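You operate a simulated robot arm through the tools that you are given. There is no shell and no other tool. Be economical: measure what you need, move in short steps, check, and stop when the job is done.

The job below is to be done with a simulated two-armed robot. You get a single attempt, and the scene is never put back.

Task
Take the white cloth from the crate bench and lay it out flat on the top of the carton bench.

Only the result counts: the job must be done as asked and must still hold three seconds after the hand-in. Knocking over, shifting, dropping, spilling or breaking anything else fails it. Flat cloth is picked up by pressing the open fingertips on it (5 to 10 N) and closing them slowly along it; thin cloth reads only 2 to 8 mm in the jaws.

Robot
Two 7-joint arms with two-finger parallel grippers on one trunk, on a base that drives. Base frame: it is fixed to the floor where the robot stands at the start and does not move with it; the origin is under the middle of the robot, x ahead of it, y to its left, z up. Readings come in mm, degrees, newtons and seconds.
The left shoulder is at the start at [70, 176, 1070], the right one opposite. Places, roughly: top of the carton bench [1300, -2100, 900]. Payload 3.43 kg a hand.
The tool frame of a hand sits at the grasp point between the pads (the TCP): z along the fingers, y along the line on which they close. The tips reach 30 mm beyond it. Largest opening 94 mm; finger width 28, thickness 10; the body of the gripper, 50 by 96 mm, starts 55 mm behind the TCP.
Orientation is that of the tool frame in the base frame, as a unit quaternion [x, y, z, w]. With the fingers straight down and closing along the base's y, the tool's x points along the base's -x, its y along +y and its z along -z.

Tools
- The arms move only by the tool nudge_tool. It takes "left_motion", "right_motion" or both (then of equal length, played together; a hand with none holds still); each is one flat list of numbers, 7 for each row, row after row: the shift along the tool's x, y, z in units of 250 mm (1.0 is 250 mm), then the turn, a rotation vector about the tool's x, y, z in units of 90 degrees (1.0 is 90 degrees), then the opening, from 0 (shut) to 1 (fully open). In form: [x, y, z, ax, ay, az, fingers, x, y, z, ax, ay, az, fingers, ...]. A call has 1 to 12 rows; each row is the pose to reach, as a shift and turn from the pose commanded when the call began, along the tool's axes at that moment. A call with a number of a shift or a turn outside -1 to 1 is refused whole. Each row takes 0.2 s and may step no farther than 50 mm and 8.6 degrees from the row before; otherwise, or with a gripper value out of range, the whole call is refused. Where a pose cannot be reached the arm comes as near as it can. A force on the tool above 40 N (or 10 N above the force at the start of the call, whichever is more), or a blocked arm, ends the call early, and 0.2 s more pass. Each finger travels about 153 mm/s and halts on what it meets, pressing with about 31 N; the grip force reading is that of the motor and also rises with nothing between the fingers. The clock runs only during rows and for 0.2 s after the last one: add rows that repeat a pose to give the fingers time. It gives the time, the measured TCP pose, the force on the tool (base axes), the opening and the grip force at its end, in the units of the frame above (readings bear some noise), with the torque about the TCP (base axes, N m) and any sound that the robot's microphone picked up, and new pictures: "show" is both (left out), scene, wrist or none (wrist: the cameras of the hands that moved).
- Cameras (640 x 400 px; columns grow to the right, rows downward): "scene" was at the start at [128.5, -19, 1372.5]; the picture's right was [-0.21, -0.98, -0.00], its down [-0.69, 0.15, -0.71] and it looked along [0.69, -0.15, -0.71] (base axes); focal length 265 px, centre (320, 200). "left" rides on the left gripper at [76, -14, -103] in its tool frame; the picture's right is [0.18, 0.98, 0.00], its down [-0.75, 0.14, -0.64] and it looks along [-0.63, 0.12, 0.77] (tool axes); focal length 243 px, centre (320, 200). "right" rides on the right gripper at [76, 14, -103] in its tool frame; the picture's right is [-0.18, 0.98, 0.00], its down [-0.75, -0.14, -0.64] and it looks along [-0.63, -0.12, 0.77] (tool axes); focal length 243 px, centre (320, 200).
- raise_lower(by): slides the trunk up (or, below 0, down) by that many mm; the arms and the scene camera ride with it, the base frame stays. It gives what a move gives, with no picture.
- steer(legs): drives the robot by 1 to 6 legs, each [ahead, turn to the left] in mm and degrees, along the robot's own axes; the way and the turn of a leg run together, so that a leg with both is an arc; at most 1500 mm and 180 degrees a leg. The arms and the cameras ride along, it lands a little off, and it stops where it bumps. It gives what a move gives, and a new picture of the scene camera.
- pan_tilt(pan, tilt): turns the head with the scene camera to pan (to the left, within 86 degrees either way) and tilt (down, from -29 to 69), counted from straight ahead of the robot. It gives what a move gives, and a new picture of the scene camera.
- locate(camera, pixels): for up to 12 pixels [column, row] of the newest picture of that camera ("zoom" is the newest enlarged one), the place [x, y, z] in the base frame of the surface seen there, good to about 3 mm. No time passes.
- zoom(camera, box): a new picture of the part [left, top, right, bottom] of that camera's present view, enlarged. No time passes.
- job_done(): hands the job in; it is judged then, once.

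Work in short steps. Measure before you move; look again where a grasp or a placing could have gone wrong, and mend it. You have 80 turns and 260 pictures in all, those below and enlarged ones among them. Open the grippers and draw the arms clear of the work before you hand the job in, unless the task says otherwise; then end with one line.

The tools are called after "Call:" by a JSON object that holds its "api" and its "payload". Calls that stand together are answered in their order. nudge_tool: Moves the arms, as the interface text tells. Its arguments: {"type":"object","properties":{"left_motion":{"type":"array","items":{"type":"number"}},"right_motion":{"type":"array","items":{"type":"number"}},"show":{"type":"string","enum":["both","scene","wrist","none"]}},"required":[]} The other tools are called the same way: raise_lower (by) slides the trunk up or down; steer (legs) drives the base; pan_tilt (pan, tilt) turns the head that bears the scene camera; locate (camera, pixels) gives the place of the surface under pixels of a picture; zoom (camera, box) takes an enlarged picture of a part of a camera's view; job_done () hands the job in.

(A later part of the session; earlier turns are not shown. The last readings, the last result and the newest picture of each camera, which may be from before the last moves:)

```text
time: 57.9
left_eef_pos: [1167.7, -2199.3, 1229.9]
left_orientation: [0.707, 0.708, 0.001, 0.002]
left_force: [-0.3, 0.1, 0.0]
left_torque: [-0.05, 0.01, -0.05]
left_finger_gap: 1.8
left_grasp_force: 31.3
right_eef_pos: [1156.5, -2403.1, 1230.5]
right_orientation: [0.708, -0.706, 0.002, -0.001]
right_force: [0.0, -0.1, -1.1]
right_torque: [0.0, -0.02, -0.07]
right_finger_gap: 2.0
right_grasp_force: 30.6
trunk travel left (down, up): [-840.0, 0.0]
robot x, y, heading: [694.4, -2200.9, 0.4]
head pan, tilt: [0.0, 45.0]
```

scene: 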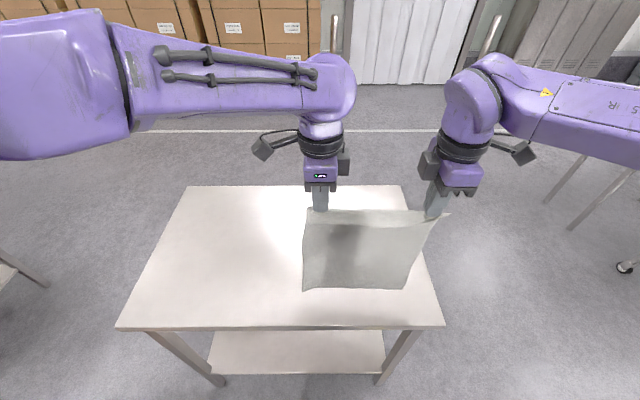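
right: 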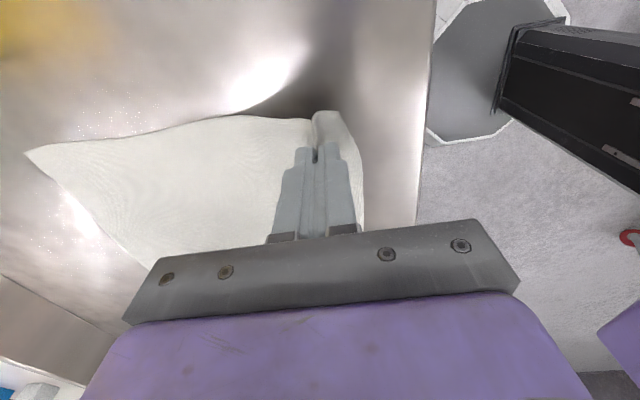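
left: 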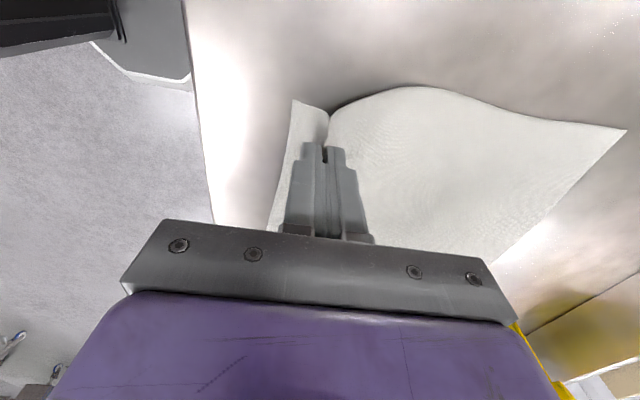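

In position. I move the hands forward to x≈1398 and 100 mm to the left, staying at height.

Call:
{"api": "nudge_tool", "payload": {"left_motion": [0.067, 0.153, 0, 0, 0, 0, 0, 0.133, 0.307, 0, 0, 0, 0, 0, 0.2, 0.46, 0, 0, 0, 0, 0, 0.267, 0.613, 0, 0, 0, 0, 0, 0.333, 0.767, 0, 0, 0, 0, 0, 0.4, 0.92, 0, 0, 0, 0, 0, 0.4, 0.92, 0, 0, 0, 0, 0, 0.4, 0.92, 0, 0, 0, 0, 0], "right_motion": [-0.067, -0.161, 0, 0, 0, 0, 0, -0.133, -0.321, 0, 0, 0, 0, 0, -0.2, -0.482, 0, 0, 0, 0, 0, -0.267, -0.643, 0, 0, 0, 0, 0, -0.333, -0.803, 0, 0, 0, 0, 0, -0.4, -0.964, 0, 0, 0, 0, 0, -0.4, -0.964, 0, 0, 0, 0, 0, -0.4, -0.964, 0, 0, 0, 0, 0]}}

```text
time: 59.7
left_eef_pos: [1363.8, -2085.0, 1216.6]
left_orientation: [0.708, 0.707, -0.004, 0.004]
left_force: [-0.4, -25.7, 1.8]
left_torque: [-1.0, 0.04, 0.06]
left_finger_gap: 1.7
left_grasp_force: 30.8
left hand out of reach, approached as far as the arm can: row 5, 6, 7, 8
right_eef_pos: [1359.8, -2311.7, 1228.5]
right_orientation: [0.711, -0.703, -0.003, 0.0]
right_force: [0.4, 25.6, -0.7]
right_torque: [0.82, 0.03, -0.08]
right_finger_gap: 1.8
right_grasp_force: 31.0
right hand out of reach, approached as far as the arm can: row 6, 7, 8
trunk travel left (down, up): [-840.0, 0.0]
robot x, y, heading: [698.7, -2196.2, -0.0]
head pan, tilt: [0.0, 45.0]
```

scene: 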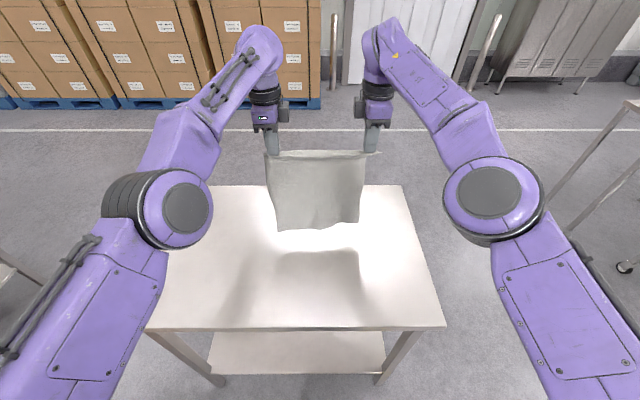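
right: 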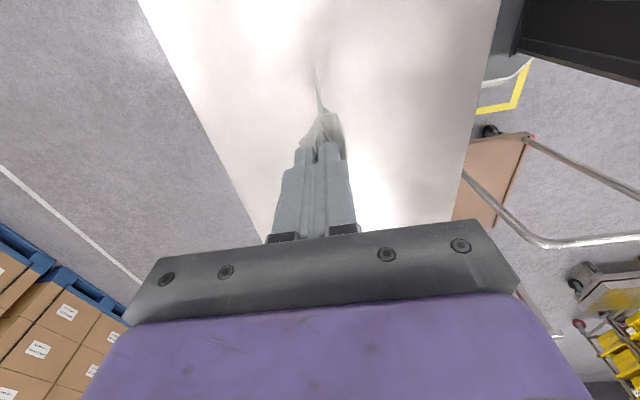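
left: 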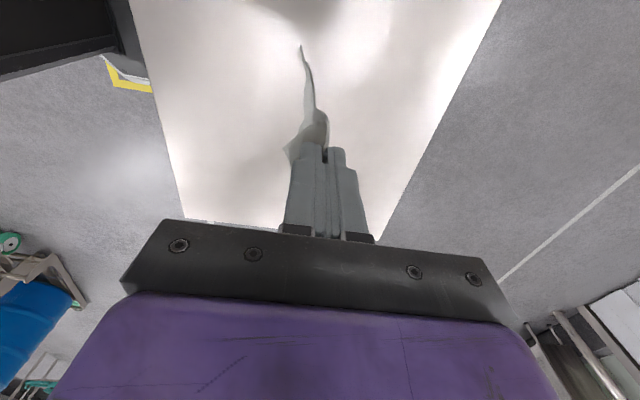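

The hands hit their reach limit and spread, tensioning the cloth at 25 N. I draw back 55 mm and lower 60 mm at once to relax it.

Call:
{"api": "nudge_tool", "payload": {"left_motion": [0, -0.11, 0, 0, 0, 0, 0, 0, -0.22, 0, 0, 0, 0, 0, 0, -0.22, 0.12, 0, 0, 0, 0, 0, -0.22, 0.24, 0, 0, 0, 0, 0, -0.22, 0.24, 0, 0, 0, 0], "right_motion": [0, 0.11, 0, 0, 0, 0, 0, 0, 0.22, 0, 0, 0, 0, 0, 0, 0.22, 0.12, 0, 0, 0, 0, 0, 0.22, 0.24, 0, 0, 0, 0, 0, 0.22, 0.24, 0, 0, 0, 0]}}

```text
time: 60.9
left_eef_pos: [1304.3, -2084.6, 1156.7]
left_orientation: [0.707, 0.707, 0.002, 0.002]
left_force: [0.2, -11.7, 1.2]
left_torque: [-0.41, -0.03, 0.02]
left_finger_gap: 2.1
left_grasp_force: 30.9
right_eef_pos: [1300.2, -2316.3, 1171.7]
right_orientation: [0.709, -0.706, 0.002, -0.003]
right_force: [-0.1, 12.6, -0.5]
right_torque: [0.46, -0.01, 0.01]
right_finger_gap: 1.9
right_grasp_force: 30.8
trunk travel left (down, up): [-840.0, 0.0]
robot x, y, heading: [693.0, -2201.7, 0.0]
head pan, tilt: [0.0, 45.0]
```

scene: 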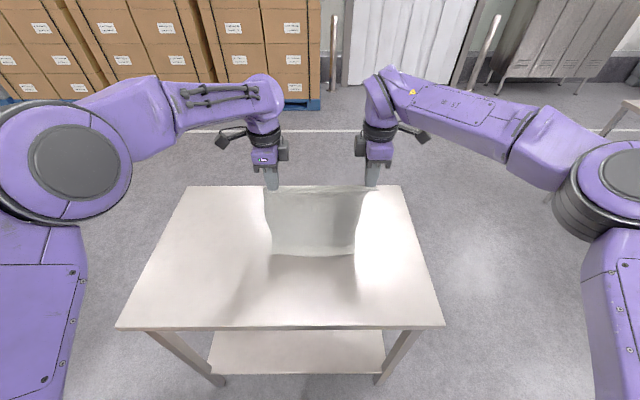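
right: 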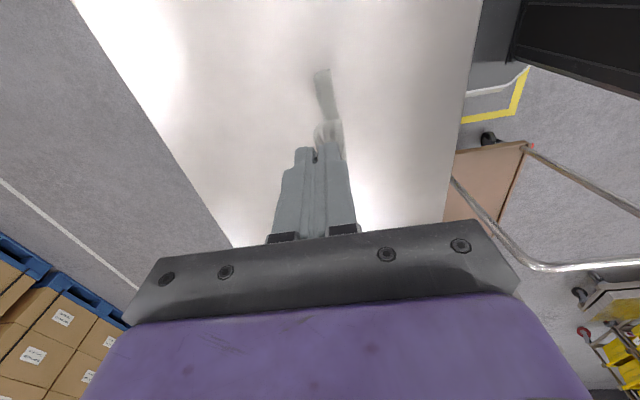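
left: 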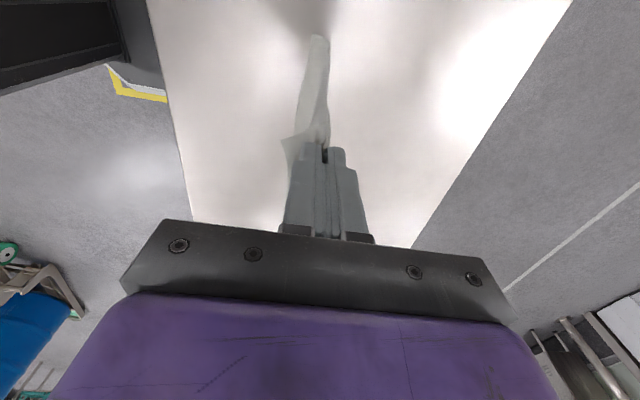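

The commanded pose was clamped and the hands are now 232 mm apart with 12 N tension. I bring them together by 11 mm each, level them, and extend to x≈1380 at this lower height.

Call:
{"api": "nudge_tool", "payload": {"left_motion": [-0.022, 0, 0, 0, 0, 0, 0, -0.044, 0, -0.012, 0, 0, 0, 0, -0.044, 0.1, -0.012, 0, 0, 0, 0, -0.044, 0.2, -0.012, 0, 0, 0, 0, -0.044, 0.304, -0.012, 0, 0, 0, 0, -0.044, 0.304, -0.012, 0, 0, 0, 0], "right_motion": [-0.022, 0, 0, 0, 0, 0, 0, -0.044, 0, 0.048, 0, 0, 0, 0, -0.044, -0.11, 0.048, 0, 0, 0, 0, -0.044, -0.21, 0.048, 0, 0, 0, 0, -0.044, -0.32, 0.048, 0, 0, 0, 0, -0.044, -0.32, 0.048, 0, 0, 0, 0]}}

```text
time: 62.3
left_eef_pos: [1368.8, -2091.8, 1160.7]
left_orientation: [0.707, 0.707, 0.001, 0.001]
left_force: [-0.7, 0.2, -0.2]
left_torque: [-0.01, -0.03, -0.04]
left_finger_gap: 1.8
left_grasp_force: 30.5
left hand out of reach, approached as far as the arm can: row 5, 6
right_eef_pos: [1371.8, -2307.8, 1160.8]
right_orientation: [0.708, -0.706, 0.0, -0.001]
right_force: [0.2, -0.2, 0.6]
right_torque: [0.03, 0.02, -0.01]
right_finger_gap: 2.1
right_grasp_force: 31.2
right hand out of reach, approached as far as the arm can: row 5, 6
trunk travel left (down, up): [-840.0, 0.0]
robot x, y, heading: [692.7, -2194.1, 0.1]
head pan, tilt: [0.0, 45.0]
```

scene: 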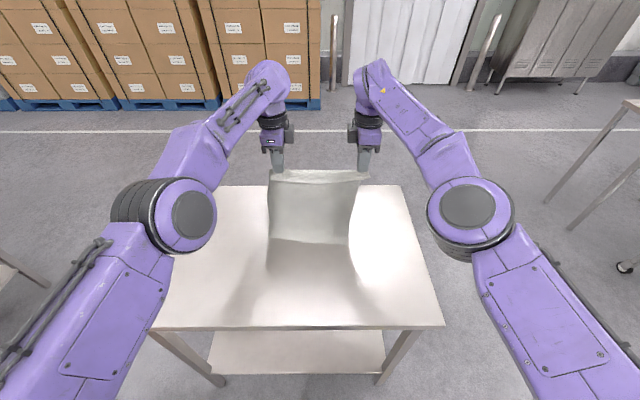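
right: 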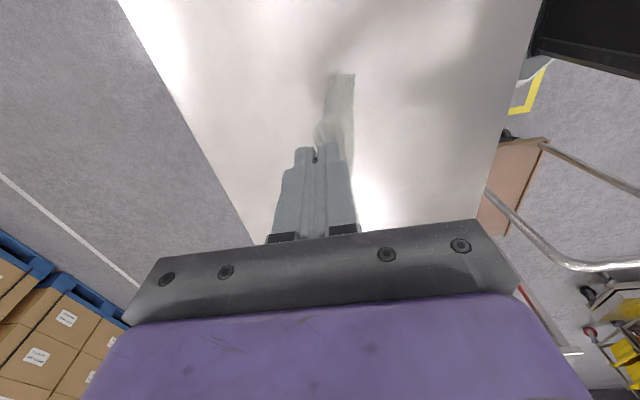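
left: 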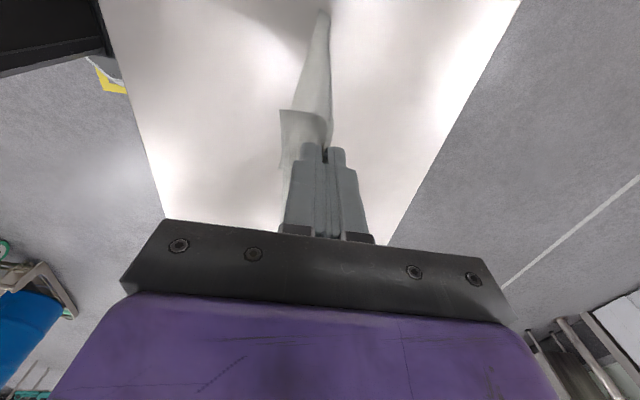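

Tension is gone. I locate the cloth's hanging bottom edge at (270,240), (350,244) and its shape.

Call:
{"api": "locate", "payload": {"camera": "scene", "pixels": [[272, 235], [310, 241], [345, 242], [310, 200], [310, 175], [271, 200], [355, 200]]}}

Call:
{"api": "zoom", "payload": {"camera": "scene", "box": [220, 140, 420, 265]}}

```text
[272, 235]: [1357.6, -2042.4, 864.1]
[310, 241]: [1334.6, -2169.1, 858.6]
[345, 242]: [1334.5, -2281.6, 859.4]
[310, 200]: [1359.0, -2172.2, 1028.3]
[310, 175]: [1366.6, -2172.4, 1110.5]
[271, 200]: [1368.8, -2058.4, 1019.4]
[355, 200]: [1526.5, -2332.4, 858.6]
```

```text
3.20 times, centred on (320, 202) of scene
```

zoom: 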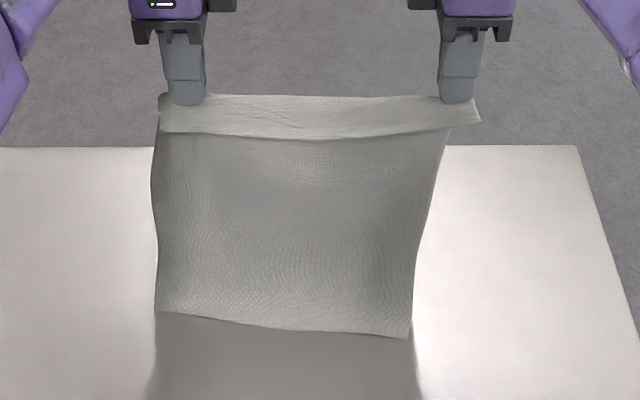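

The bottom edge just reaches the table at x≈1345, so laying back from here would end close to the bench's front edge. I look down to see how much room the base has to move forward.

Call:
{"api": "pan_tilt", "payload": {"pan": 0, "tilt": 69}}

```text
time: 63.2
left_eef_pos: [1370.7, -2091.3, 1159.6]
left_orientation: [0.706, 0.708, 0.0, 0.001]
left_force: [0.2, -0.4, -0.7]
left_torque: [-0.04, -0.04, -0.01]
left_finger_gap: 2.2
left_grasp_force: 31.7
right_eef_pos: [1372.7, -2306.8, 1160.5]
right_orientation: [0.708, -0.706, 0.001, -0.001]
right_force: [-0.2, 0.1, -0.4]
right_torque: [0.01, 0.05, -0.02]
right_finger_gap: 2.1
right_grasp_force: 31.2
trunk travel left (down, up): [-840.0, 0.0]
robot x, y, heading: [694.6, -2197.4, -0.1]
head pan, tilt: [0.0, 68.8]
```

scene: 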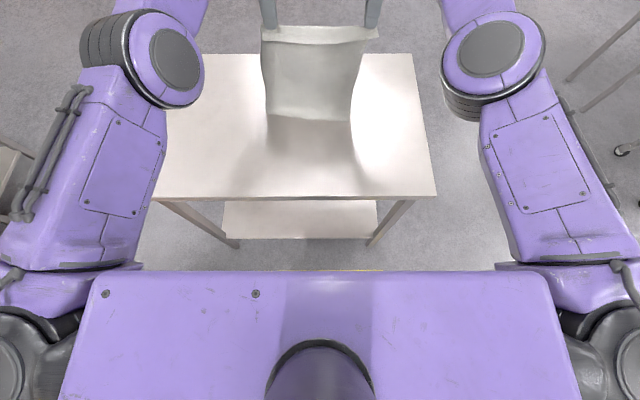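

I measure floor points near the trunk's front to judge the base clearance.

Call:
{"api": "locate", "payload": {"camera": "scene", "pixels": [[330, 269], [330, 260], [300, 236], [230, 243], [372, 243], [300, 192], [200, 268], [440, 268]]}}

Call:
{"api": "zoom", "payload": {"camera": "right", "box": [440, 0, 640, 125]}}

```text
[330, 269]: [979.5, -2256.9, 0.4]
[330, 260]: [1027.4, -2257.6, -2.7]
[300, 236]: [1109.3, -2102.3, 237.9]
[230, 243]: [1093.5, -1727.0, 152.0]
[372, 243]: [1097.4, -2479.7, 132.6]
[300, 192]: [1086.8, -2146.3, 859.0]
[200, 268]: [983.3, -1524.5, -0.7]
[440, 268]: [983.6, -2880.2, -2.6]
```

```text
3.20 times, centred on (540, 62) of right
```

zoom: 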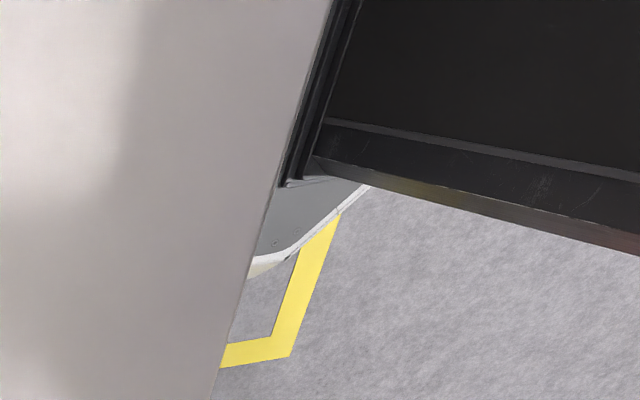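

The base's front edge and the yellow bay corner show in this enlargement; I locate them.

Call:
{"api": "locate", "payload": {"camera": "zoom", "pixels": [[255, 255], [300, 240], [340, 205], [270, 265], [275, 240], [290, 355], [225, 360]]}}

```text
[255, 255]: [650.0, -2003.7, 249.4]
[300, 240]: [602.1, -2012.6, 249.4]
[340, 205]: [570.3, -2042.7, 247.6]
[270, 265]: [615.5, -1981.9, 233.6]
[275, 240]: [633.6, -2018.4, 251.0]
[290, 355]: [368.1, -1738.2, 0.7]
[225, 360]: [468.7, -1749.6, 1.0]
```

The base front is about 260 mm ahead of its centre (x≈954), the bench shelf at x≈1093: driving 80 mm ahead is safe. I first lift the hands 12 mm so the cloth doesn't drag.

Call:
{"api": "nudge_tool", "payload": {"left_motion": [0, 0, -0.05, 0, 0, 0, 0, 0, 0, -0.05, 0, 0, 0, 0], "right_motion": [0, 0, -0.05, 0, 0, 0, 0, 0, 0, -0.05, 0, 0, 0, 0], "show": "none"}}

Call:
{"api": "steer", "payload": {"legs": [[80, 0]]}}

Call:
{"api": "pan_tilt", "payload": {"pan": 0, "tilt": 52}}

```text
time: 63.8
left_eef_pos: [1369.0, -2090.8, 1172.1]
left_orientation: [0.707, 0.707, 0.001, 0.002]
left_force: [-0.3, 0.5, -0.1]
left_torque: [-0.01, 0.0, -0.01]
left_finger_gap: 2.0
left_grasp_force: 31.1
right_eef_pos: [1368.6, -2307.1, 1173.5]
right_orientation: [0.708, -0.706, 0.001, -0.001]
right_force: [-0.7, 0.0, 0.4]
right_torque: [-0.01, 0.04, 0.0]
right_finger_gap: 1.7
right_grasp_force: 31.0
trunk travel left (down, up): [-840.0, 0.0]
robot x, y, heading: [695.8, -2197.1, 0.1]
head pan, tilt: [0.0, 68.8]
```

```text
time: 64.9
left_eef_pos: [1452.7, -2094.7, 1178.1]
left_orientation: [0.707, 0.707, 0.002, 0.004]
left_force: [1.4, -0.4, -0.8]
left_torque: [-0.02, 0.05, -0.02]
left_finger_gap: 1.5
left_grasp_force: 31.3
right_eef_pos: [1455.4, -2302.6, 1181.0]
right_orientation: [0.708, -0.706, 0.002, -0.003]
right_force: [0.5, 0.6, -0.2]
right_torque: [-0.05, 0.08, 0.02]
right_finger_gap: 1.9
right_grasp_force: 31.3
trunk travel left (down, up): [-840.0, 0.0]
robot x, y, heading: [781.4, -2202.4, -0.0]
head pan, tilt: [0.0, 68.8]
```

scene: 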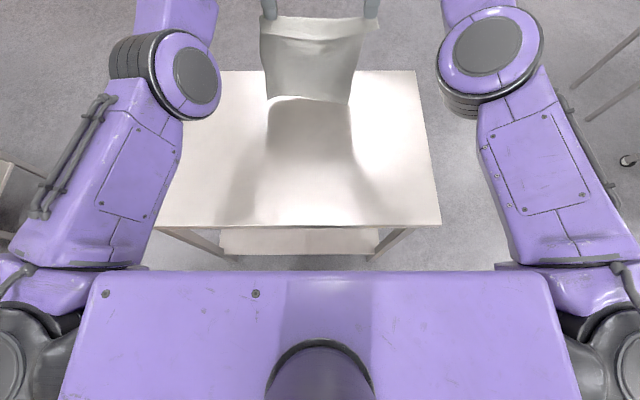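

```text
time: 65.7
left_eef_pos: [1442.7, -2094.7, 1184.9]
left_orientation: [0.707, 0.708, 0.006, 0.007]
left_force: [-0.9, 0.1, 0.5]
left_torque: [-0.01, -0.06, -0.02]
left_finger_gap: 1.9
left_grasp_force: 31.2
right_eef_pos: [1443.7, -2302.0, 1187.1]
right_orientation: [0.708, -0.706, 0.007, -0.007]
right_force: [-1.0, -0.4, -0.4]
right_torque: [-0.01, -0.05, -0.02]
right_finger_gap: 1.8
right_grasp_force: 31.3
trunk travel left (down, up): [-840.0, 0.0]
robot x, y, heading: [774.2, -2202.8, 0.1]
head pan, tilt: [0.0, 52.0]
```

scene: 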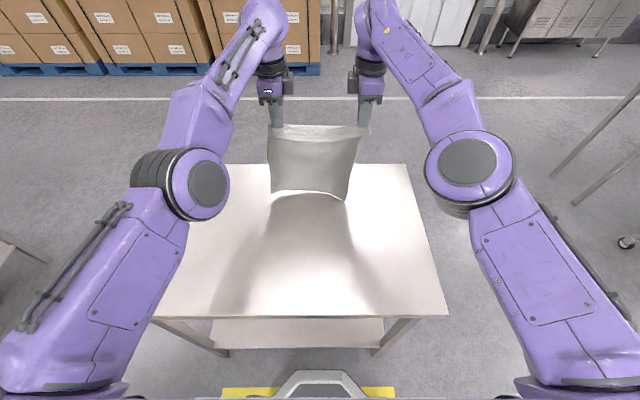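

Base front at (325,375) is clear of the shelf. I start laying: lower until the bottom edge touches while drawing back so the edge trails away from the robot.

Call:
{"api": "nudge_tool", "payload": {"left_motion": [0, -0.04, 0.06, 0, 0, 0, 0, 0, -0.09, 0.1, 0, 0, 0, 0, 0, -0.15, 0.13, 0, 0, 0, 0, 0, -0.21, 0.17, 0, 0, 0, 0, 0, -0.27, 0.22, 0, 0, 0, 0, 0, -0.33, 0.28, 0, 0, 0, 0, 0, -0.33, 0.28, 0, 0, 0, 0], "right_motion": [0, 0.04, 0.06, 0, 0, 0, 0, 0, 0.09, 0.1, 0, 0, 0, 0, 0, 0.15, 0.13, 0, 0, 0, 0, 0, 0.21, 0.17, 0, 0, 0, 0, 0, 0.27, 0.22, 0, 0, 0, 0, 0, 0.33, 0.28, 0, 0, 0, 0, 0, 0.33, 0.28, 0, 0, 0, 0], "show": "scene"}}

Call:
{"api": "zoom", "payload": {"camera": "scene", "box": [220, 120, 420, 245]}}

```text
time: 67.3
left_eef_pos: [1449.9, -2119.0, 1124.5]
left_orientation: [0.706, 0.708, 0.003, 0.005]
left_force: [0.3, -0.4, -0.3]
left_torque: [0.02, 0.0, -0.04]
left_finger_gap: 2.0
left_grasp_force: 31.1
left hand out of reach, approached as far as the arm can: row 1, 2, 3, 4, 5, 6, 7
right_eef_pos: [1367.7, -2302.3, 1112.4]
right_orientation: [0.708, -0.707, 0.006, -0.005]
right_force: [-0.3, -0.6, -0.8]
right_torque: [0.02, 0.04, -0.01]
right_finger_gap: 2.0
right_grasp_force: 30.9
trunk travel left (down, up): [-840.0, 0.0]
robot x, y, heading: [777.1, -2197.8, -0.0]
head pan, tilt: [0.0, 52.0]
```

scene: 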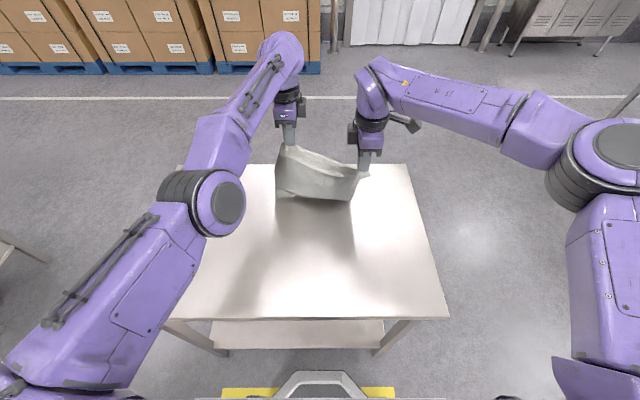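

```text
3.20 times, centred on (320, 182) of scene
```

zoom: 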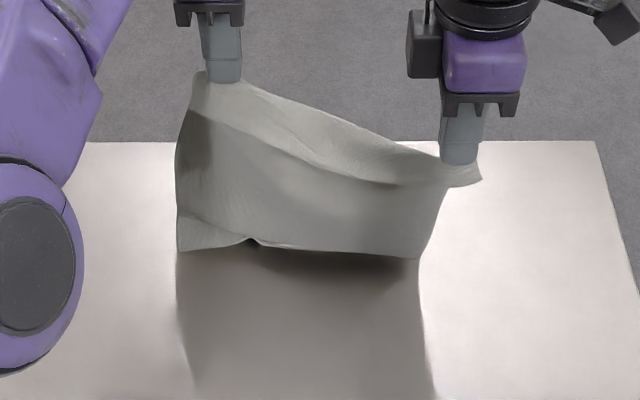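

The left hand lagged at its reach limit (x 1450) while the right moved. I draw the left back level with the right and lift both again before laying.

Call:
{"api": "nudge_tool", "payload": {"left_motion": [0.02, -0.1, 0, 0, 0, 0, 0, 0.05, -0.2, -0.05, 0, 0, 0, 0, 0.09, -0.3, -0.12, 0, 0, 0, 0, 0.116, -0.328, -0.2, 0, 0, 0, 0, 0.116, -0.328, -0.264, 0, 0, 0, 0, 0.116, -0.328, -0.264, 0, 0, 0, 0], "right_motion": [0, 0, 0, 0, 0, 0, 0, 0, 0, -0.1, 0, 0, 0, 0, 0, 0, -0.16, 0, 0, 0, 0, 0, 0, -0.24, 0, 0, 0, 0, 0, 0, -0.312, 0, 0, 0, 0, 0, 0, -0.312, 0, 0, 0, 0], "show": "scene"}}

Call:
{"api": "zoom", "payload": {"camera": "scene", "box": [220, 120, 420, 245]}}

```text
time: 68.7
left_eef_pos: [1440.1, -2104.5, 1200.5]
left_orientation: [0.707, 0.707, 0.003, 0.005]
left_force: [0.6, 0.8, 0.0]
left_torque: [0.0, -0.02, -0.05]
left_finger_gap: 1.8
left_grasp_force: 30.7
left hand out of reach, approached as far as the arm can: row 1, 2, 3, 4, 5, 6
right_eef_pos: [1367.5, -2302.1, 1190.6]
right_orientation: [0.708, -0.706, 0.005, -0.005]
right_force: [-0.3, 0.7, 0.4]
right_torque: [0.01, -0.04, 0.01]
right_finger_gap: 1.7
right_grasp_force: 30.6
trunk travel left (down, up): [-840.0, 0.0]
robot x, y, heading: [771.3, -2198.5, 0.2]
head pan, tilt: [0.0, 52.0]
```

scene: 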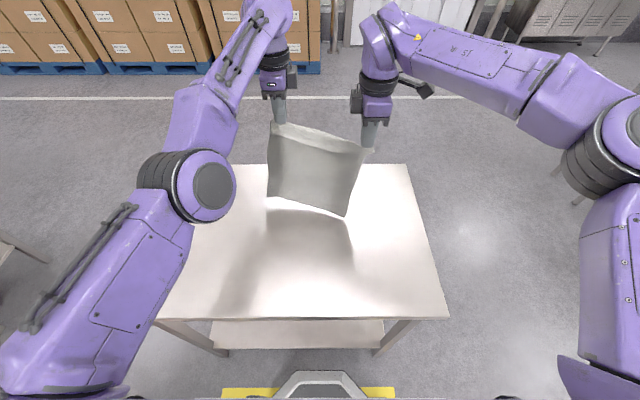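

```text
3.20 times, centred on (320, 182) of scene
```

zoom: 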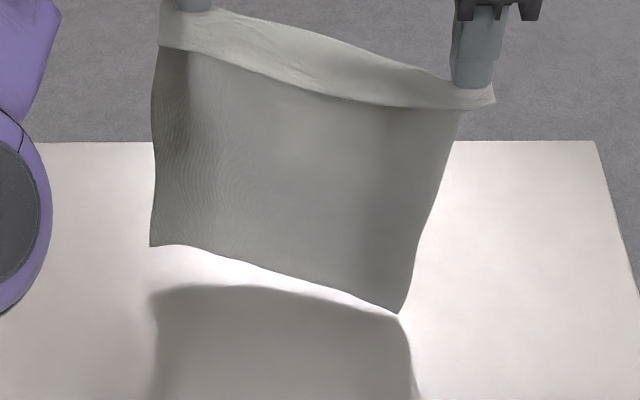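

The left elbow seems stuck nearly straight. I command a larger straight pull-back of the left hand alone to break it free.

Call:
{"api": "nudge_tool", "payload": {"left_motion": [0, -0.18, 0, 0, 0, 0, 0, 0, -0.36, 0, 0, 0, 0, 0, 0, -0.36, 0, 0, 0, 0, 0, 0, -0.36, 0, 0, 0, 0, 0], "show": "scene"}}

```text
time: 69.7
left_eef_pos: [1429.5, -2126.3, 1217.7]
left_orientation: [0.706, 0.708, 0.004, 0.005]
left_force: [0.5, -0.6, 0.5]
left_torque: [0.0, -0.01, -0.03]
left_finger_gap: 1.8
left_grasp_force: 30.4
left hand out of reach, approached as far as the arm can: row 1, 2, 3, 4
right_eef_pos: [1364.8, -2302.4, 1189.6]
right_orientation: [0.709, -0.705, 0.005, -0.006]
right_force: [-1.0, -0.7, 0.9]
right_torque: [0.04, -0.01, 0.0]
right_finger_gap: 1.8
right_grasp_force: 31.0
trunk travel left (down, up): [-840.0, 0.0]
robot x, y, heading: [780.9, -2198.4, 0.2]
head pan, tilt: [0.0, 52.0]
```

scene: 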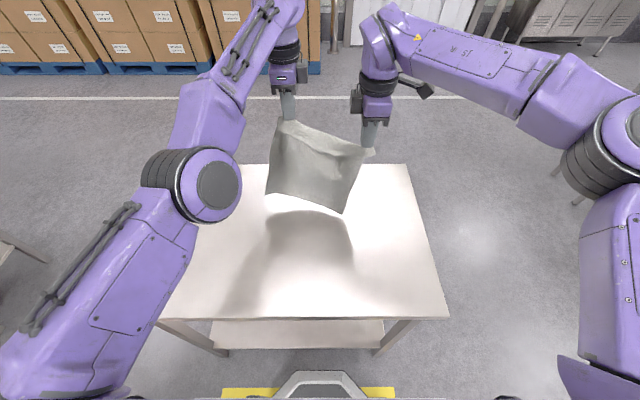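

The left hand only slides at full stretch. I try a yaw of the tool together with pull-back and lowering to bend the elbow.

Call:
{"api": "nudge_tool", "payload": {"left_motion": [0, -0.1, 0.05, 0, 0, -0.09, 0, 0.02, -0.2, 0.1, 0, 0, -0.18, 0, 0.04, -0.3, 0.15, 0, 0, -0.27, 0, 0.06, -0.4, 0.2, 0, 0, -0.36, 0, 0.06, -0.4, 0.2, 0, 0, -0.36, 0], "show": "scene"}}

```text
time: 70.9
left_eef_pos: [1431.4, -2144.2, 1182.8]
left_orientation: [0.48, 0.878, 0.002, 0.006]
left_force: [0.0, -0.2, 0.7]
left_torque: [-0.02, -0.03, -0.05]
left_finger_gap: 1.8
left_grasp_force: 31.2
left hand out of reach, approached as far as the arm can: row 1, 2, 3, 4, 5
right_eef_pos: [1365.8, -2302.8, 1189.9]
right_orientation: [0.708, -0.706, 0.005, -0.004]
right_force: [0.0, -0.4, -0.2]
right_torque: [0.02, 0.0, 0.03]
right_finger_gap: 1.7
right_grasp_force: 31.1
trunk travel left (down, up): [-840.0, 0.0]
robot x, y, heading: [780.4, -2197.1, 0.0]
head pan, tilt: [0.0, 52.0]
```

scene: 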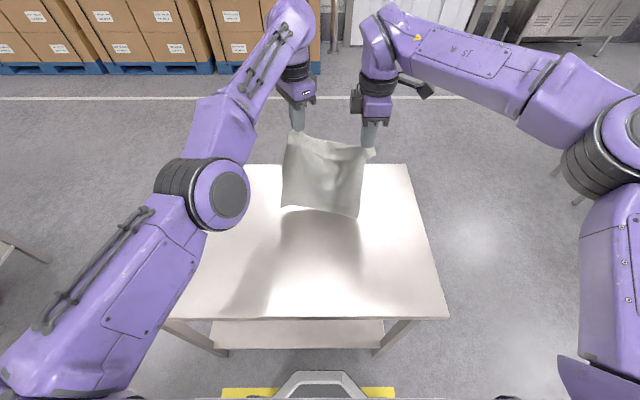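

Still at full stretch. I give it more rows with a held pull-back target of 125 mm while turning the yaw back.

Call:
{"api": "nudge_tool", "payload": {"left_motion": [0.09, -0.14, 0, 0, 0, 0.09, 0, 0.18, -0.28, 0, 0, 0, 0.18, 0, 0.27, -0.42, 0, 0, 0, 0.27, 0, 0.27, -0.42, 0, 0, 0, 0.36, 0, 0.27, -0.42, 0, 0, 0, 0.36, 0, 0.27, -0.42, 0, 0, 0, 0.36, 0, 0.27, -0.42, 0, 0, 0, 0.36, 0, 0.27, -0.42, 0, 0, 0, 0.36, 0, 0.27, -0.42, 0, 0, 0, 0.36, 0, 0.27, -0.42, 0, 0, 0, 0.36, 0, 0.27, -0.42, 0, 0, 0, 0.36, 0, 0.27, -0.42, 0, 0, 0, 0.36, 0], "show": "scene"}}

```text
time: 73.5
left_eef_pos: [1413.4, -2181.3, 1207.6]
left_orientation: [0.707, 0.708, 0.004, 0.004]
left_force: [-0.7, 0.4, 0.1]
left_torque: [-0.01, -0.02, 0.0]
left_finger_gap: 1.8
left_grasp_force: 30.9
left hand out of reach, approached as far as the arm can: row 1, 2, 3, 4, 5, 6, 7, 8, 9, 10, 11, 12
right_eef_pos: [1366.7, -2302.3, 1190.7]
right_orientation: [0.708, -0.706, 0.005, -0.005]
right_force: [0.1, -0.1, -0.2]
right_torque: [0.02, -0.03, 0.0]
right_finger_gap: 2.0
right_grasp_force: 30.7
trunk travel left (down, up): [-840.0, 0.0]
robot x, y, heading: [776.8, -2200.9, 0.2]
head pan, tilt: [0.0, 52.0]
```

scene: 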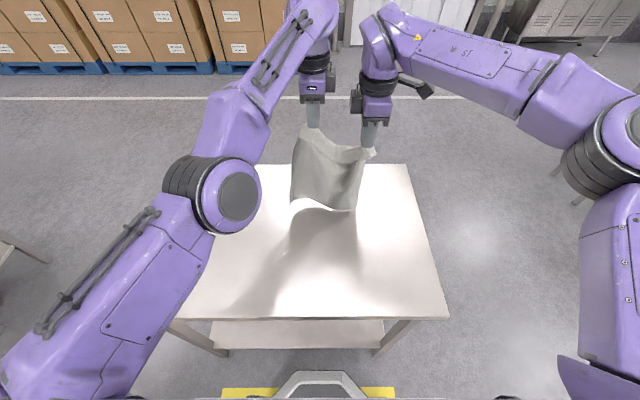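

The left arm can only slide at full stretch, but base and trunk can do the laying: drive back while lowering the trunk, hands held rigid. I first align both hands at x≈1438, 210 mm apart and level.

Call:
{"api": "nudge_tool", "payload": {"left_motion": [0.08, 0.05, 0.02, 0, 0, 0, 0, 0.16, 0.1, 0.04, 0, 0, 0, 0, 0.24, 0.12, 0.06, 0, 0, 0, 0, 0.324, 0.12, 0.07, 0, 0, 0, 0, 0.324, 0.12, 0.07, 0, 0, 0, 0, 0.324, 0.12, 0.07, 0, 0, 0, 0], "right_motion": [0, -0.07, 0, 0, 0, 0, 0, 0.01, -0.14, 0, 0, 0, 0, 0, 0.02, -0.21, 0, 0, 0, 0, 0, 0.03, -0.28, 0, 0, 0, 0, 0, 0.03, -0.28, 0, 0, 0, 0, 0, 0.03, -0.28, 0, 0, 0, 0, 0], "show": "scene"}}

Call:
{"api": "zoom", "payload": {"camera": "scene", "box": [220, 100, 420, 225]}}

```text
time: 74.9
left_eef_pos: [1441.5, -2100.4, 1192.5]
left_orientation: [0.706, 0.708, 0.004, 0.006]
left_force: [-0.2, 0.4, -0.9]
left_torque: [0.02, 0.03, 0.04]
left_finger_gap: 1.6
left_grasp_force: 31.2
left hand out of reach, approached as far as the arm can: row 2, 3
right_eef_pos: [1436.6, -2310.6, 1191.2]
right_orientation: [0.709, -0.706, 0.006, -0.005]
right_force: [0.9, 0.4, 0.2]
right_torque: [0.0, 0.0, -0.01]
right_finger_gap: 1.8
right_grasp_force: 31.2
trunk travel left (down, up): [-840.0, 0.0]
robot x, y, heading: [775.0, -2199.6, 0.0]
head pan, tilt: [0.0, 52.0]
```

scene: 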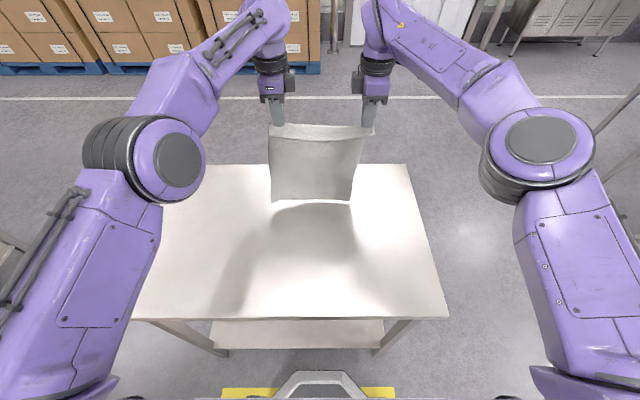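

```text
3.20 times, centred on (320, 162) of scene
```

zoom: 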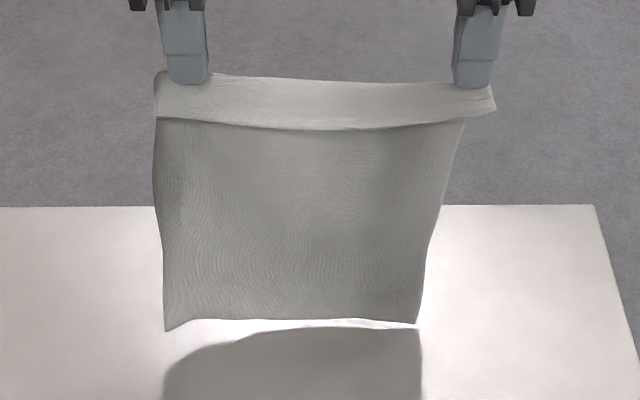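

The left elbow is bent again (no reach warning in the last rows). I test a short symmetric step back and down.

Call:
{"api": "nudge_tool", "payload": {"left_motion": [0, -0.04, 0.03, 0, 0, 0, 0, 0, -0.1, 0.06, 0, 0, 0, 0, 0, -0.16, 0.1, 0, 0, 0, 0, 0, -0.16, 0.1, 0, 0, 0, 0], "right_motion": [0, 0.04, 0.03, 0, 0, 0, 0, 0, 0.1, 0.06, 0, 0, 0, 0, 0, 0.16, 0.1, 0, 0, 0, 0, 0, 0.16, 0.1, 0, 0, 0, 0], "show": "scene"}}

Call:
{"api": "zoom", "payload": {"camera": "scene", "box": [220, 120, 420, 245]}}

```text
time: 75.9
left_eef_pos: [1400.1, -2099.4, 1167.8]
left_orientation: [0.706, 0.708, 0.004, 0.005]
left_force: [-0.6, -0.6, -0.5]
left_torque: [-0.04, 0.01, 0.01]
left_finger_gap: 2.1
left_grasp_force: 30.8
right_eef_pos: [1397.6, -2310.1, 1164.7]
right_orientation: [0.708, -0.706, 0.005, -0.005]
right_force: [-0.2, 0.2, -0.5]
right_torque: [0.01, 0.02, -0.04]
right_finger_gap: 1.8
right_grasp_force: 31.1
trunk travel left (down, up): [-840.0, 0.0]
robot x, y, heading: [778.9, -2198.0, 0.1]
head pan, tilt: [0.0, 52.0]
```

scene: 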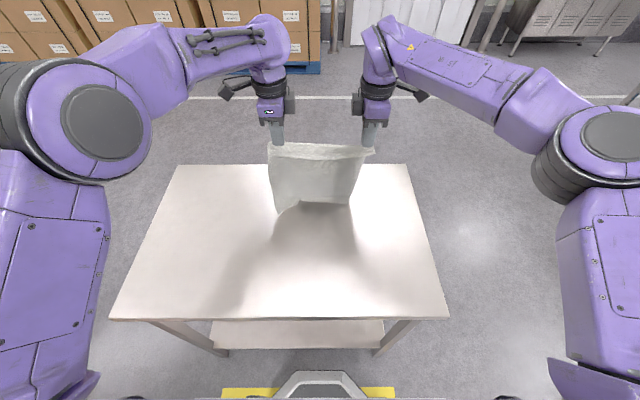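

```text
3.20 times, centred on (320, 182) of scene
```

zoom: 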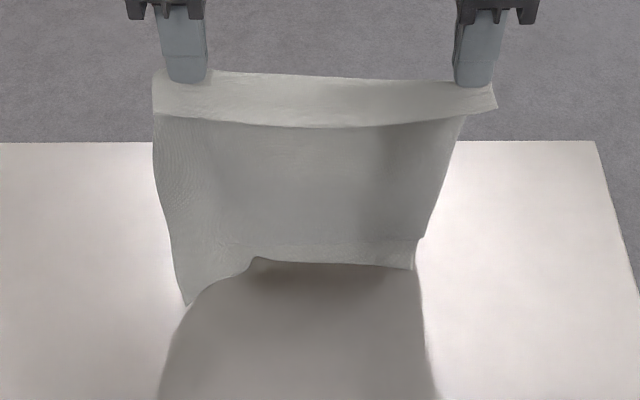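

The arms move freely again, but the bottom-left corner (185,300 in the enlargement) curled toward the robot. I lift, go slightly forward, settle, then pull back briskly while lowering so the edge lags outward.

Call:
{"api": "nudge_tool", "payload": {"left_motion": [0, 0.05, -0.08, 0, 0, 0, 0, 0, 0.09, -0.14, 0, 0, 0, 0, 0, 0.09, -0.14, 0, 0, 0, 0, 0, 0.09, -0.14, 0, 0, 0, 0, 0, 0.09, -0.14, 0, 0, 0, 0, 0, 0.09, -0.14, 0, 0, 0, 0, 0, -0.07, -0.1, 0, 0, 0, 0, 0, -0.22, -0.02, 0, 0, 0, 0, 0, -0.3, 0.09, 0, 0, 0, 0, 0, -0.37, 0.18, 0, 0, 0, 0, 0, -0.37, 0.18, 0, 0, 0, 0], "right_motion": [0, -0.05, -0.06, 0, 0, 0, 0, 0, -0.09, -0.11, 0, 0, 0, 0, 0, -0.09, -0.11, 0, 0, 0, 0, 0, -0.09, -0.11, 0, 0, 0, 0, 0, -0.09, -0.11, 0, 0, 0, 0, 0, -0.09, -0.11, 0, 0, 0, 0, 0, 0.07, -0.07, 0, 0, 0, 0, 0, 0.22, 0.0, 0, 0, 0, 0, 0, 0.3, 0.1, 0, 0, 0, 0, 0, 0.37, 0.19, 0, 0, 0, 0, 0, 0.37, 0.19, 0, 0, 0, 0], "show": "scene"}}

Call:
{"api": "zoom", "payload": {"camera": "scene", "box": [220, 120, 420, 245]}}

```text
time: 78.3
left_eef_pos: [1305.6, -2098.6, 1120.2]
left_orientation: [0.707, 0.707, 0.004, 0.006]
left_force: [-0.3, 0.5, 0.4]
left_torque: [-0.01, -0.03, 0.03]
left_finger_gap: 2.0
left_grasp_force: 31.4
right_eef_pos: [1303.9, -2309.1, 1117.3]
right_orientation: [0.708, -0.706, 0.006, -0.006]
right_force: [0.4, -0.7, 0.0]
right_torque: [-0.03, -0.03, 0.0]
right_finger_gap: 1.7
right_grasp_force: 31.3
trunk travel left (down, up): [-840.0, 0.0]
robot x, y, heading: [773.4, -2201.5, 0.0]
head pan, tilt: [0.0, 52.0]
```

scene: 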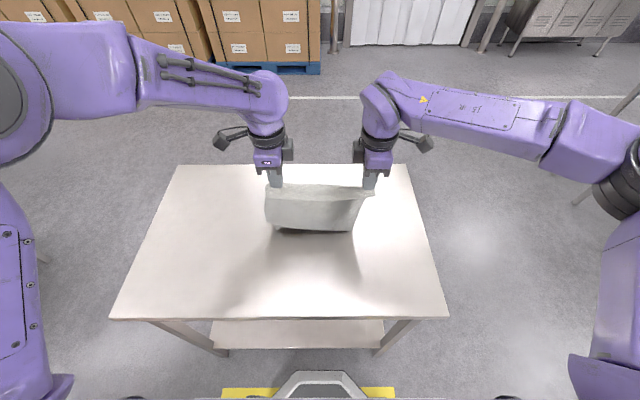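

```text
3.20 times, centred on (320, 182) of scene
```

zoom: 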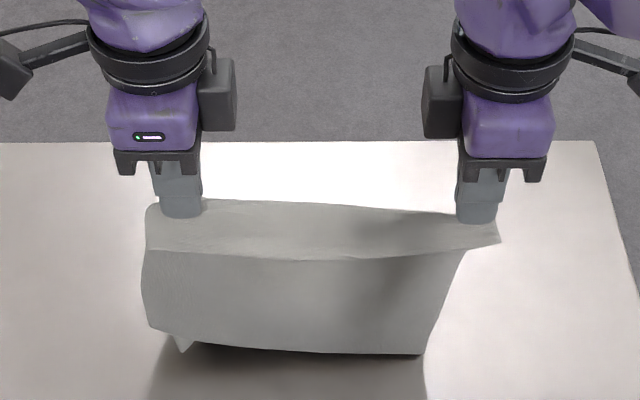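

Most of the cloth now trails outward, but a tip shows at (182,345), perhaps a tucked corner. I check with the wrist cameras.

Call:
{"api": "nudge_tool", "payload": {"left_motion": [0, 0, 0, 0, 0, 0, 0], "right_motion": [0, 0, 0, 0, 0, 0, 0], "show": "wrist"}}

Call:
{"api": "locate", "payload": {"camera": "zoom", "pixels": [[182, 346], [200, 344], [160, 320], [300, 335], [400, 340], [420, 352], [300, 300]]}}

```text
time: 78.7
left_eef_pos: [1306.1, -2098.5, 1120.9]
left_orientation: [0.707, 0.707, 0.005, 0.006]
left_force: [0.0, -0.2, -0.4]
left_torque: [0.0, 0.0, 0.04]
left_finger_gap: 2.1
left_grasp_force: 31.2
right_eef_pos: [1305.5, -2309.4, 1117.9]
right_orientation: [0.709, -0.706, 0.005, -0.004]
right_force: [1.0, 0.4, -0.3]
right_torque: [-0.01, 0.01, 0.0]
right_finger_gap: 1.4
right_grasp_force: 31.3
trunk travel left (down, up): [-840.0, 0.0]
robot x, y, heading: [774.6, -2200.3, 0.1]
head pan, tilt: [0.0, 52.0]
```

right: 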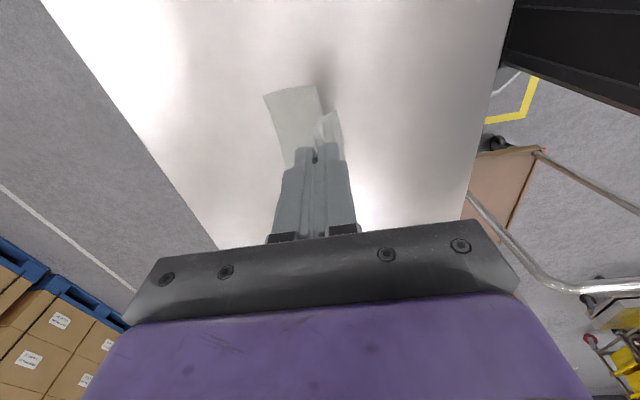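
left: 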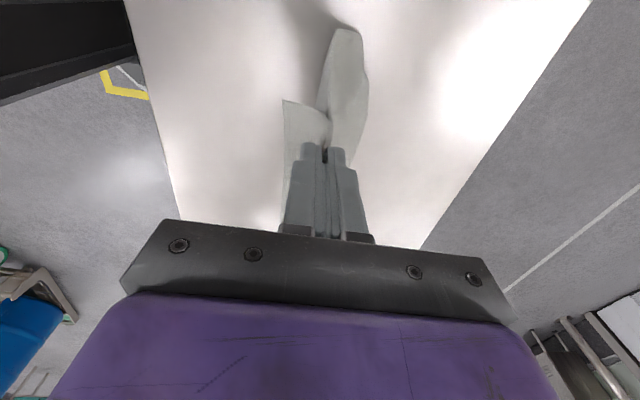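

```text
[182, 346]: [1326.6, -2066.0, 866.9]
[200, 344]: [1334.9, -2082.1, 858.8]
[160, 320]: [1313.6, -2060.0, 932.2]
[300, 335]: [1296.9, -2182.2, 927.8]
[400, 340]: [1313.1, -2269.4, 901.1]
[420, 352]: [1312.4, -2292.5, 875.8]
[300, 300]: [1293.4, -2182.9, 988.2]
```

The cloth slid back with the hands, and the far-left corner is tucked. I lift it off again, settle, then swing it forward and lower during the outward swing so the edge lands ahead.

Call:
{"api": "nudge_tool", "payload": {"left_motion": [0, 0.06, -0.17, 0, 0, 0, 0, 0, 0.116, -0.34, 0, 0, 0, 0, 0, 0.116, -0.34, 0, 0, 0, 0, 0, 0.116, -0.34, 0, 0, 0, 0, 0, 0.116, -0.34, 0, 0, 0, 0, 0, 0.31, -0.34, 0, 0, 0, 0, 0, 0.5, -0.34, 0, 0, 0, 0, 0, 0.5, -0.28, 0, 0, 0, 0, 0, 0.44, -0.14, 0, 0, 0, 0, 0, 0.36, 0.02, 0, 0, 0, 0, 0, 0.24, 0.17, 0, 0, 0, 0, 0, 0.12, 0.31, 0, 0, 0, 0], "right_motion": [0, -0.06, -0.16, 0, 0, 0, 0, 0, -0.116, -0.32, 0, 0, 0, 0, 0, -0.116, -0.32, 0, 0, 0, 0, 0, -0.116, -0.32, 0, 0, 0, 0, 0, -0.116, -0.32, 0, 0, 0, 0, 0, -0.31, -0.32, 0, 0, 0, 0, 0, -0.5, -0.32, 0, 0, 0, 0, 0, -0.5, -0.26, 0, 0, 0, 0, 0, -0.44, -0.12, 0, 0, 0, 0, 0, -0.36, 0.04, 0, 0, 0, 0, 0, -0.24, 0.19, 0, 0, 0, 0, 0, -0.12, 0.33, 0, 0, 0, 0]}}

Call:
{"api": "zoom", "payload": {"camera": "scene", "box": [220, 120, 420, 245]}}

```text
time: 81.3
left_eef_pos: [1337.2, -2102.0, 1043.6]
left_orientation: [0.707, 0.707, 0.005, 0.006]
left_force: [-0.7, -0.9, 0.6]
left_torque: [0.0, -0.01, 0.01]
left_finger_gap: 2.0
left_grasp_force: 30.7
right_eef_pos: [1334.7, -2313.0, 1036.1]
right_orientation: [0.708, -0.706, 0.005, -0.006]
right_force: [-0.2, 0.3, 0.5]
right_torque: [0.02, 0.01, 0.02]
right_finger_gap: 1.9
right_grasp_force: 31.2
trunk travel left (down, up): [-840.0, 0.0]
robot x, y, heading: [778.6, -2201.4, 0.2]
head pan, tilt: [0.0, 52.0]
```

scene: 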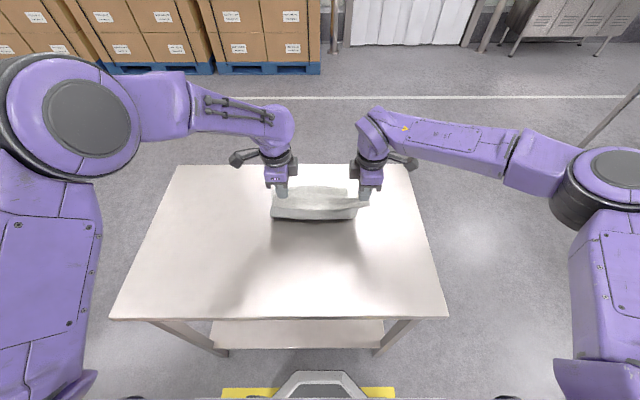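
right: 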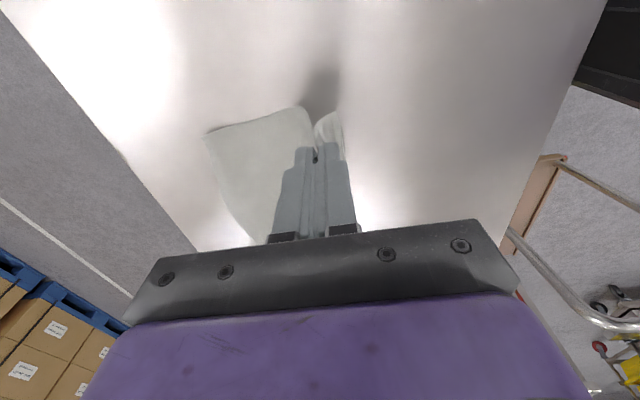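
left: 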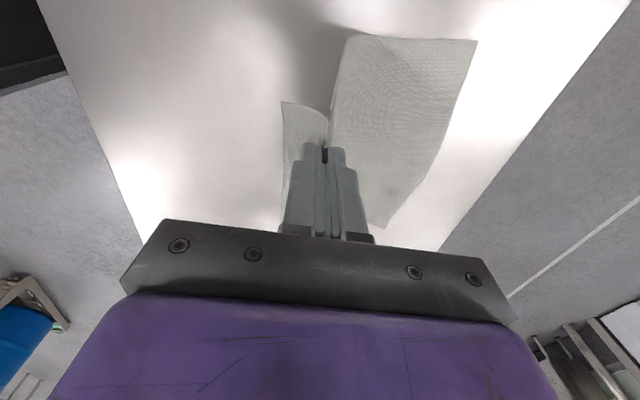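

```text
3.20 times, centred on (320, 182) of scene
```

zoom: 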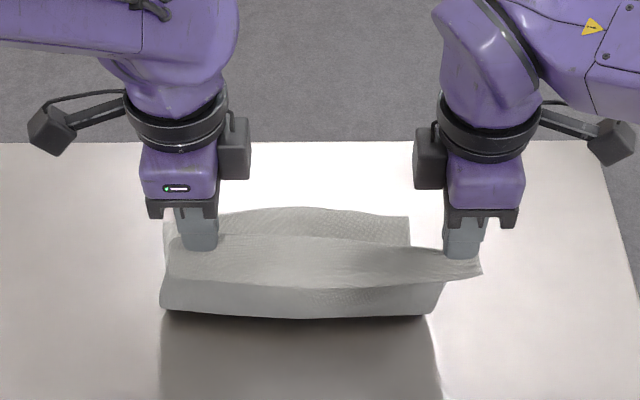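

The swing worked: the far edge now lies ahead with both corners out (left cam (476,42), right cam (208,133)). I measure them.

Call:
{"api": "locate", "payload": {"camera": "left", "pixels": [[474, 44], [350, 38], [400, 170], [335, 80]]}}

Call:
{"api": "locate", "payload": {"camera": "right", "pixels": [[210, 134], [300, 110], [245, 200], [312, 130]]}}

```text
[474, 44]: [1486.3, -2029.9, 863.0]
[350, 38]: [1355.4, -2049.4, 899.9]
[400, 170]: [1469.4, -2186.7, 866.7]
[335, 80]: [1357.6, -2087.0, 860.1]
```

```text
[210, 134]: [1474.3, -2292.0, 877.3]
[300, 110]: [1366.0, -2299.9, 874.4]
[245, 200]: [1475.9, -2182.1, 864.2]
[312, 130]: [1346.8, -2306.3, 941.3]
```

The far edge rests at x≈1480. I continue down and back in a straight line, ending with the tips just above the table.

Call:
{"api": "nudge_tool", "payload": {"left_motion": [0, -0.07, 0.09, 0, 0, 0, 0, 0, -0.15, 0.18, 0, 0, 0, 0, 0, -0.23, 0.27, 0, 0, 0, 0, 0, -0.31, 0.36, 0, 0, 0, 0, 0, -0.39, 0.45, 0, 0, 0, 0, 0, -0.46, 0.52, 0, 0, 0, 0, 0, -0.52, 0.575, 0, 0, 0, 0, 0, -0.52, 0.575, 0, 0, 0, 0], "right_motion": [0, 0.07, 0.09, 0, 0, 0, 0, 0, 0.15, 0.18, 0, 0, 0, 0, 0, 0.23, 0.27, 0, 0, 0, 0, 0, 0.31, 0.36, 0, 0, 0, 0, 0, 0.39, 0.44, 0, 0, 0, 0, 0, 0.46, 0.5, 0, 0, 0, 0, 0, 0.515, 0.55, 0, 0, 0, 0, 0, 0.515, 0.55, 0, 0, 0, 0]}}

Call:
{"api": "zoom", "payload": {"camera": "scene", "box": [200, 140, 440, 290]}}

```text
time: 83.1
left_eef_pos: [1208.3, -2100.6, 897.9]
left_orientation: [0.707, 0.707, 0.004, 0.007]
left_force: [-0.1, -0.5, 0.9]
left_torque: [-0.02, -0.05, 0.0]
left_finger_gap: 1.9
left_grasp_force: 31.1
right_eef_pos: [1207.7, -2308.5, 897.3]
right_orientation: [0.708, -0.706, 0.006, -0.006]
right_force: [-3.2, -1.2, 16.5]
right_torque: [0.01, -0.09, -0.01]
right_finger_gap: 3.9
right_grasp_force: 30.9
trunk travel left (down, up): [-840.0, 0.0]
robot x, y, heading: [775.7, -2200.9, -0.1]
head pan, tilt: [0.0, 52.0]
```

scene: 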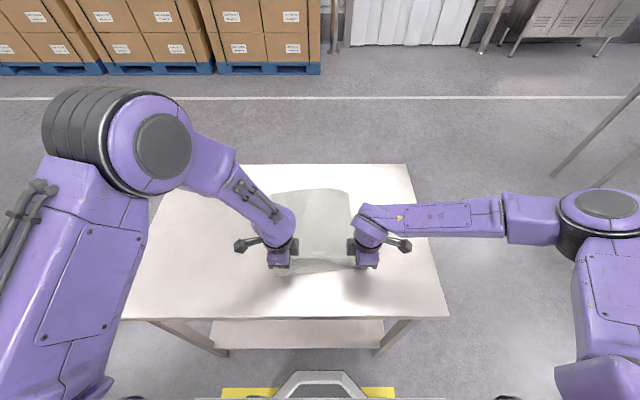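
right: 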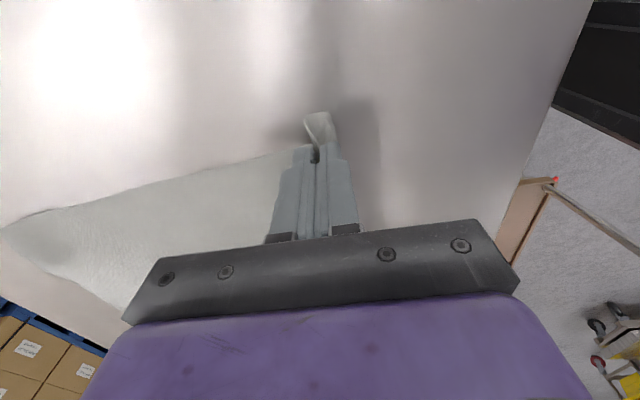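
left: 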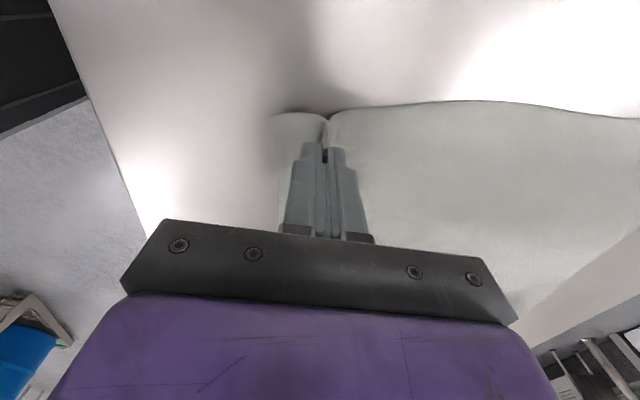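

```text
2.67 times, centred on (320, 215) of scene
```

zoom: 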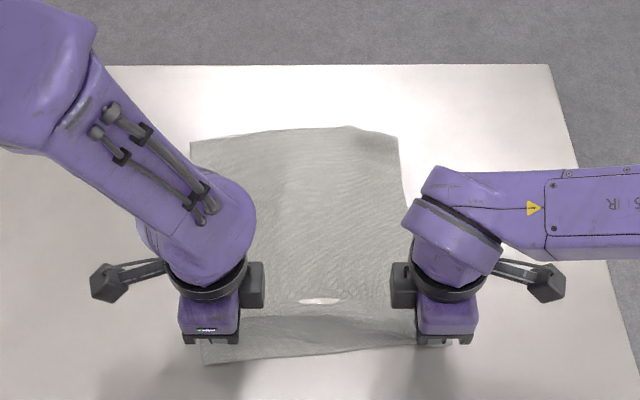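

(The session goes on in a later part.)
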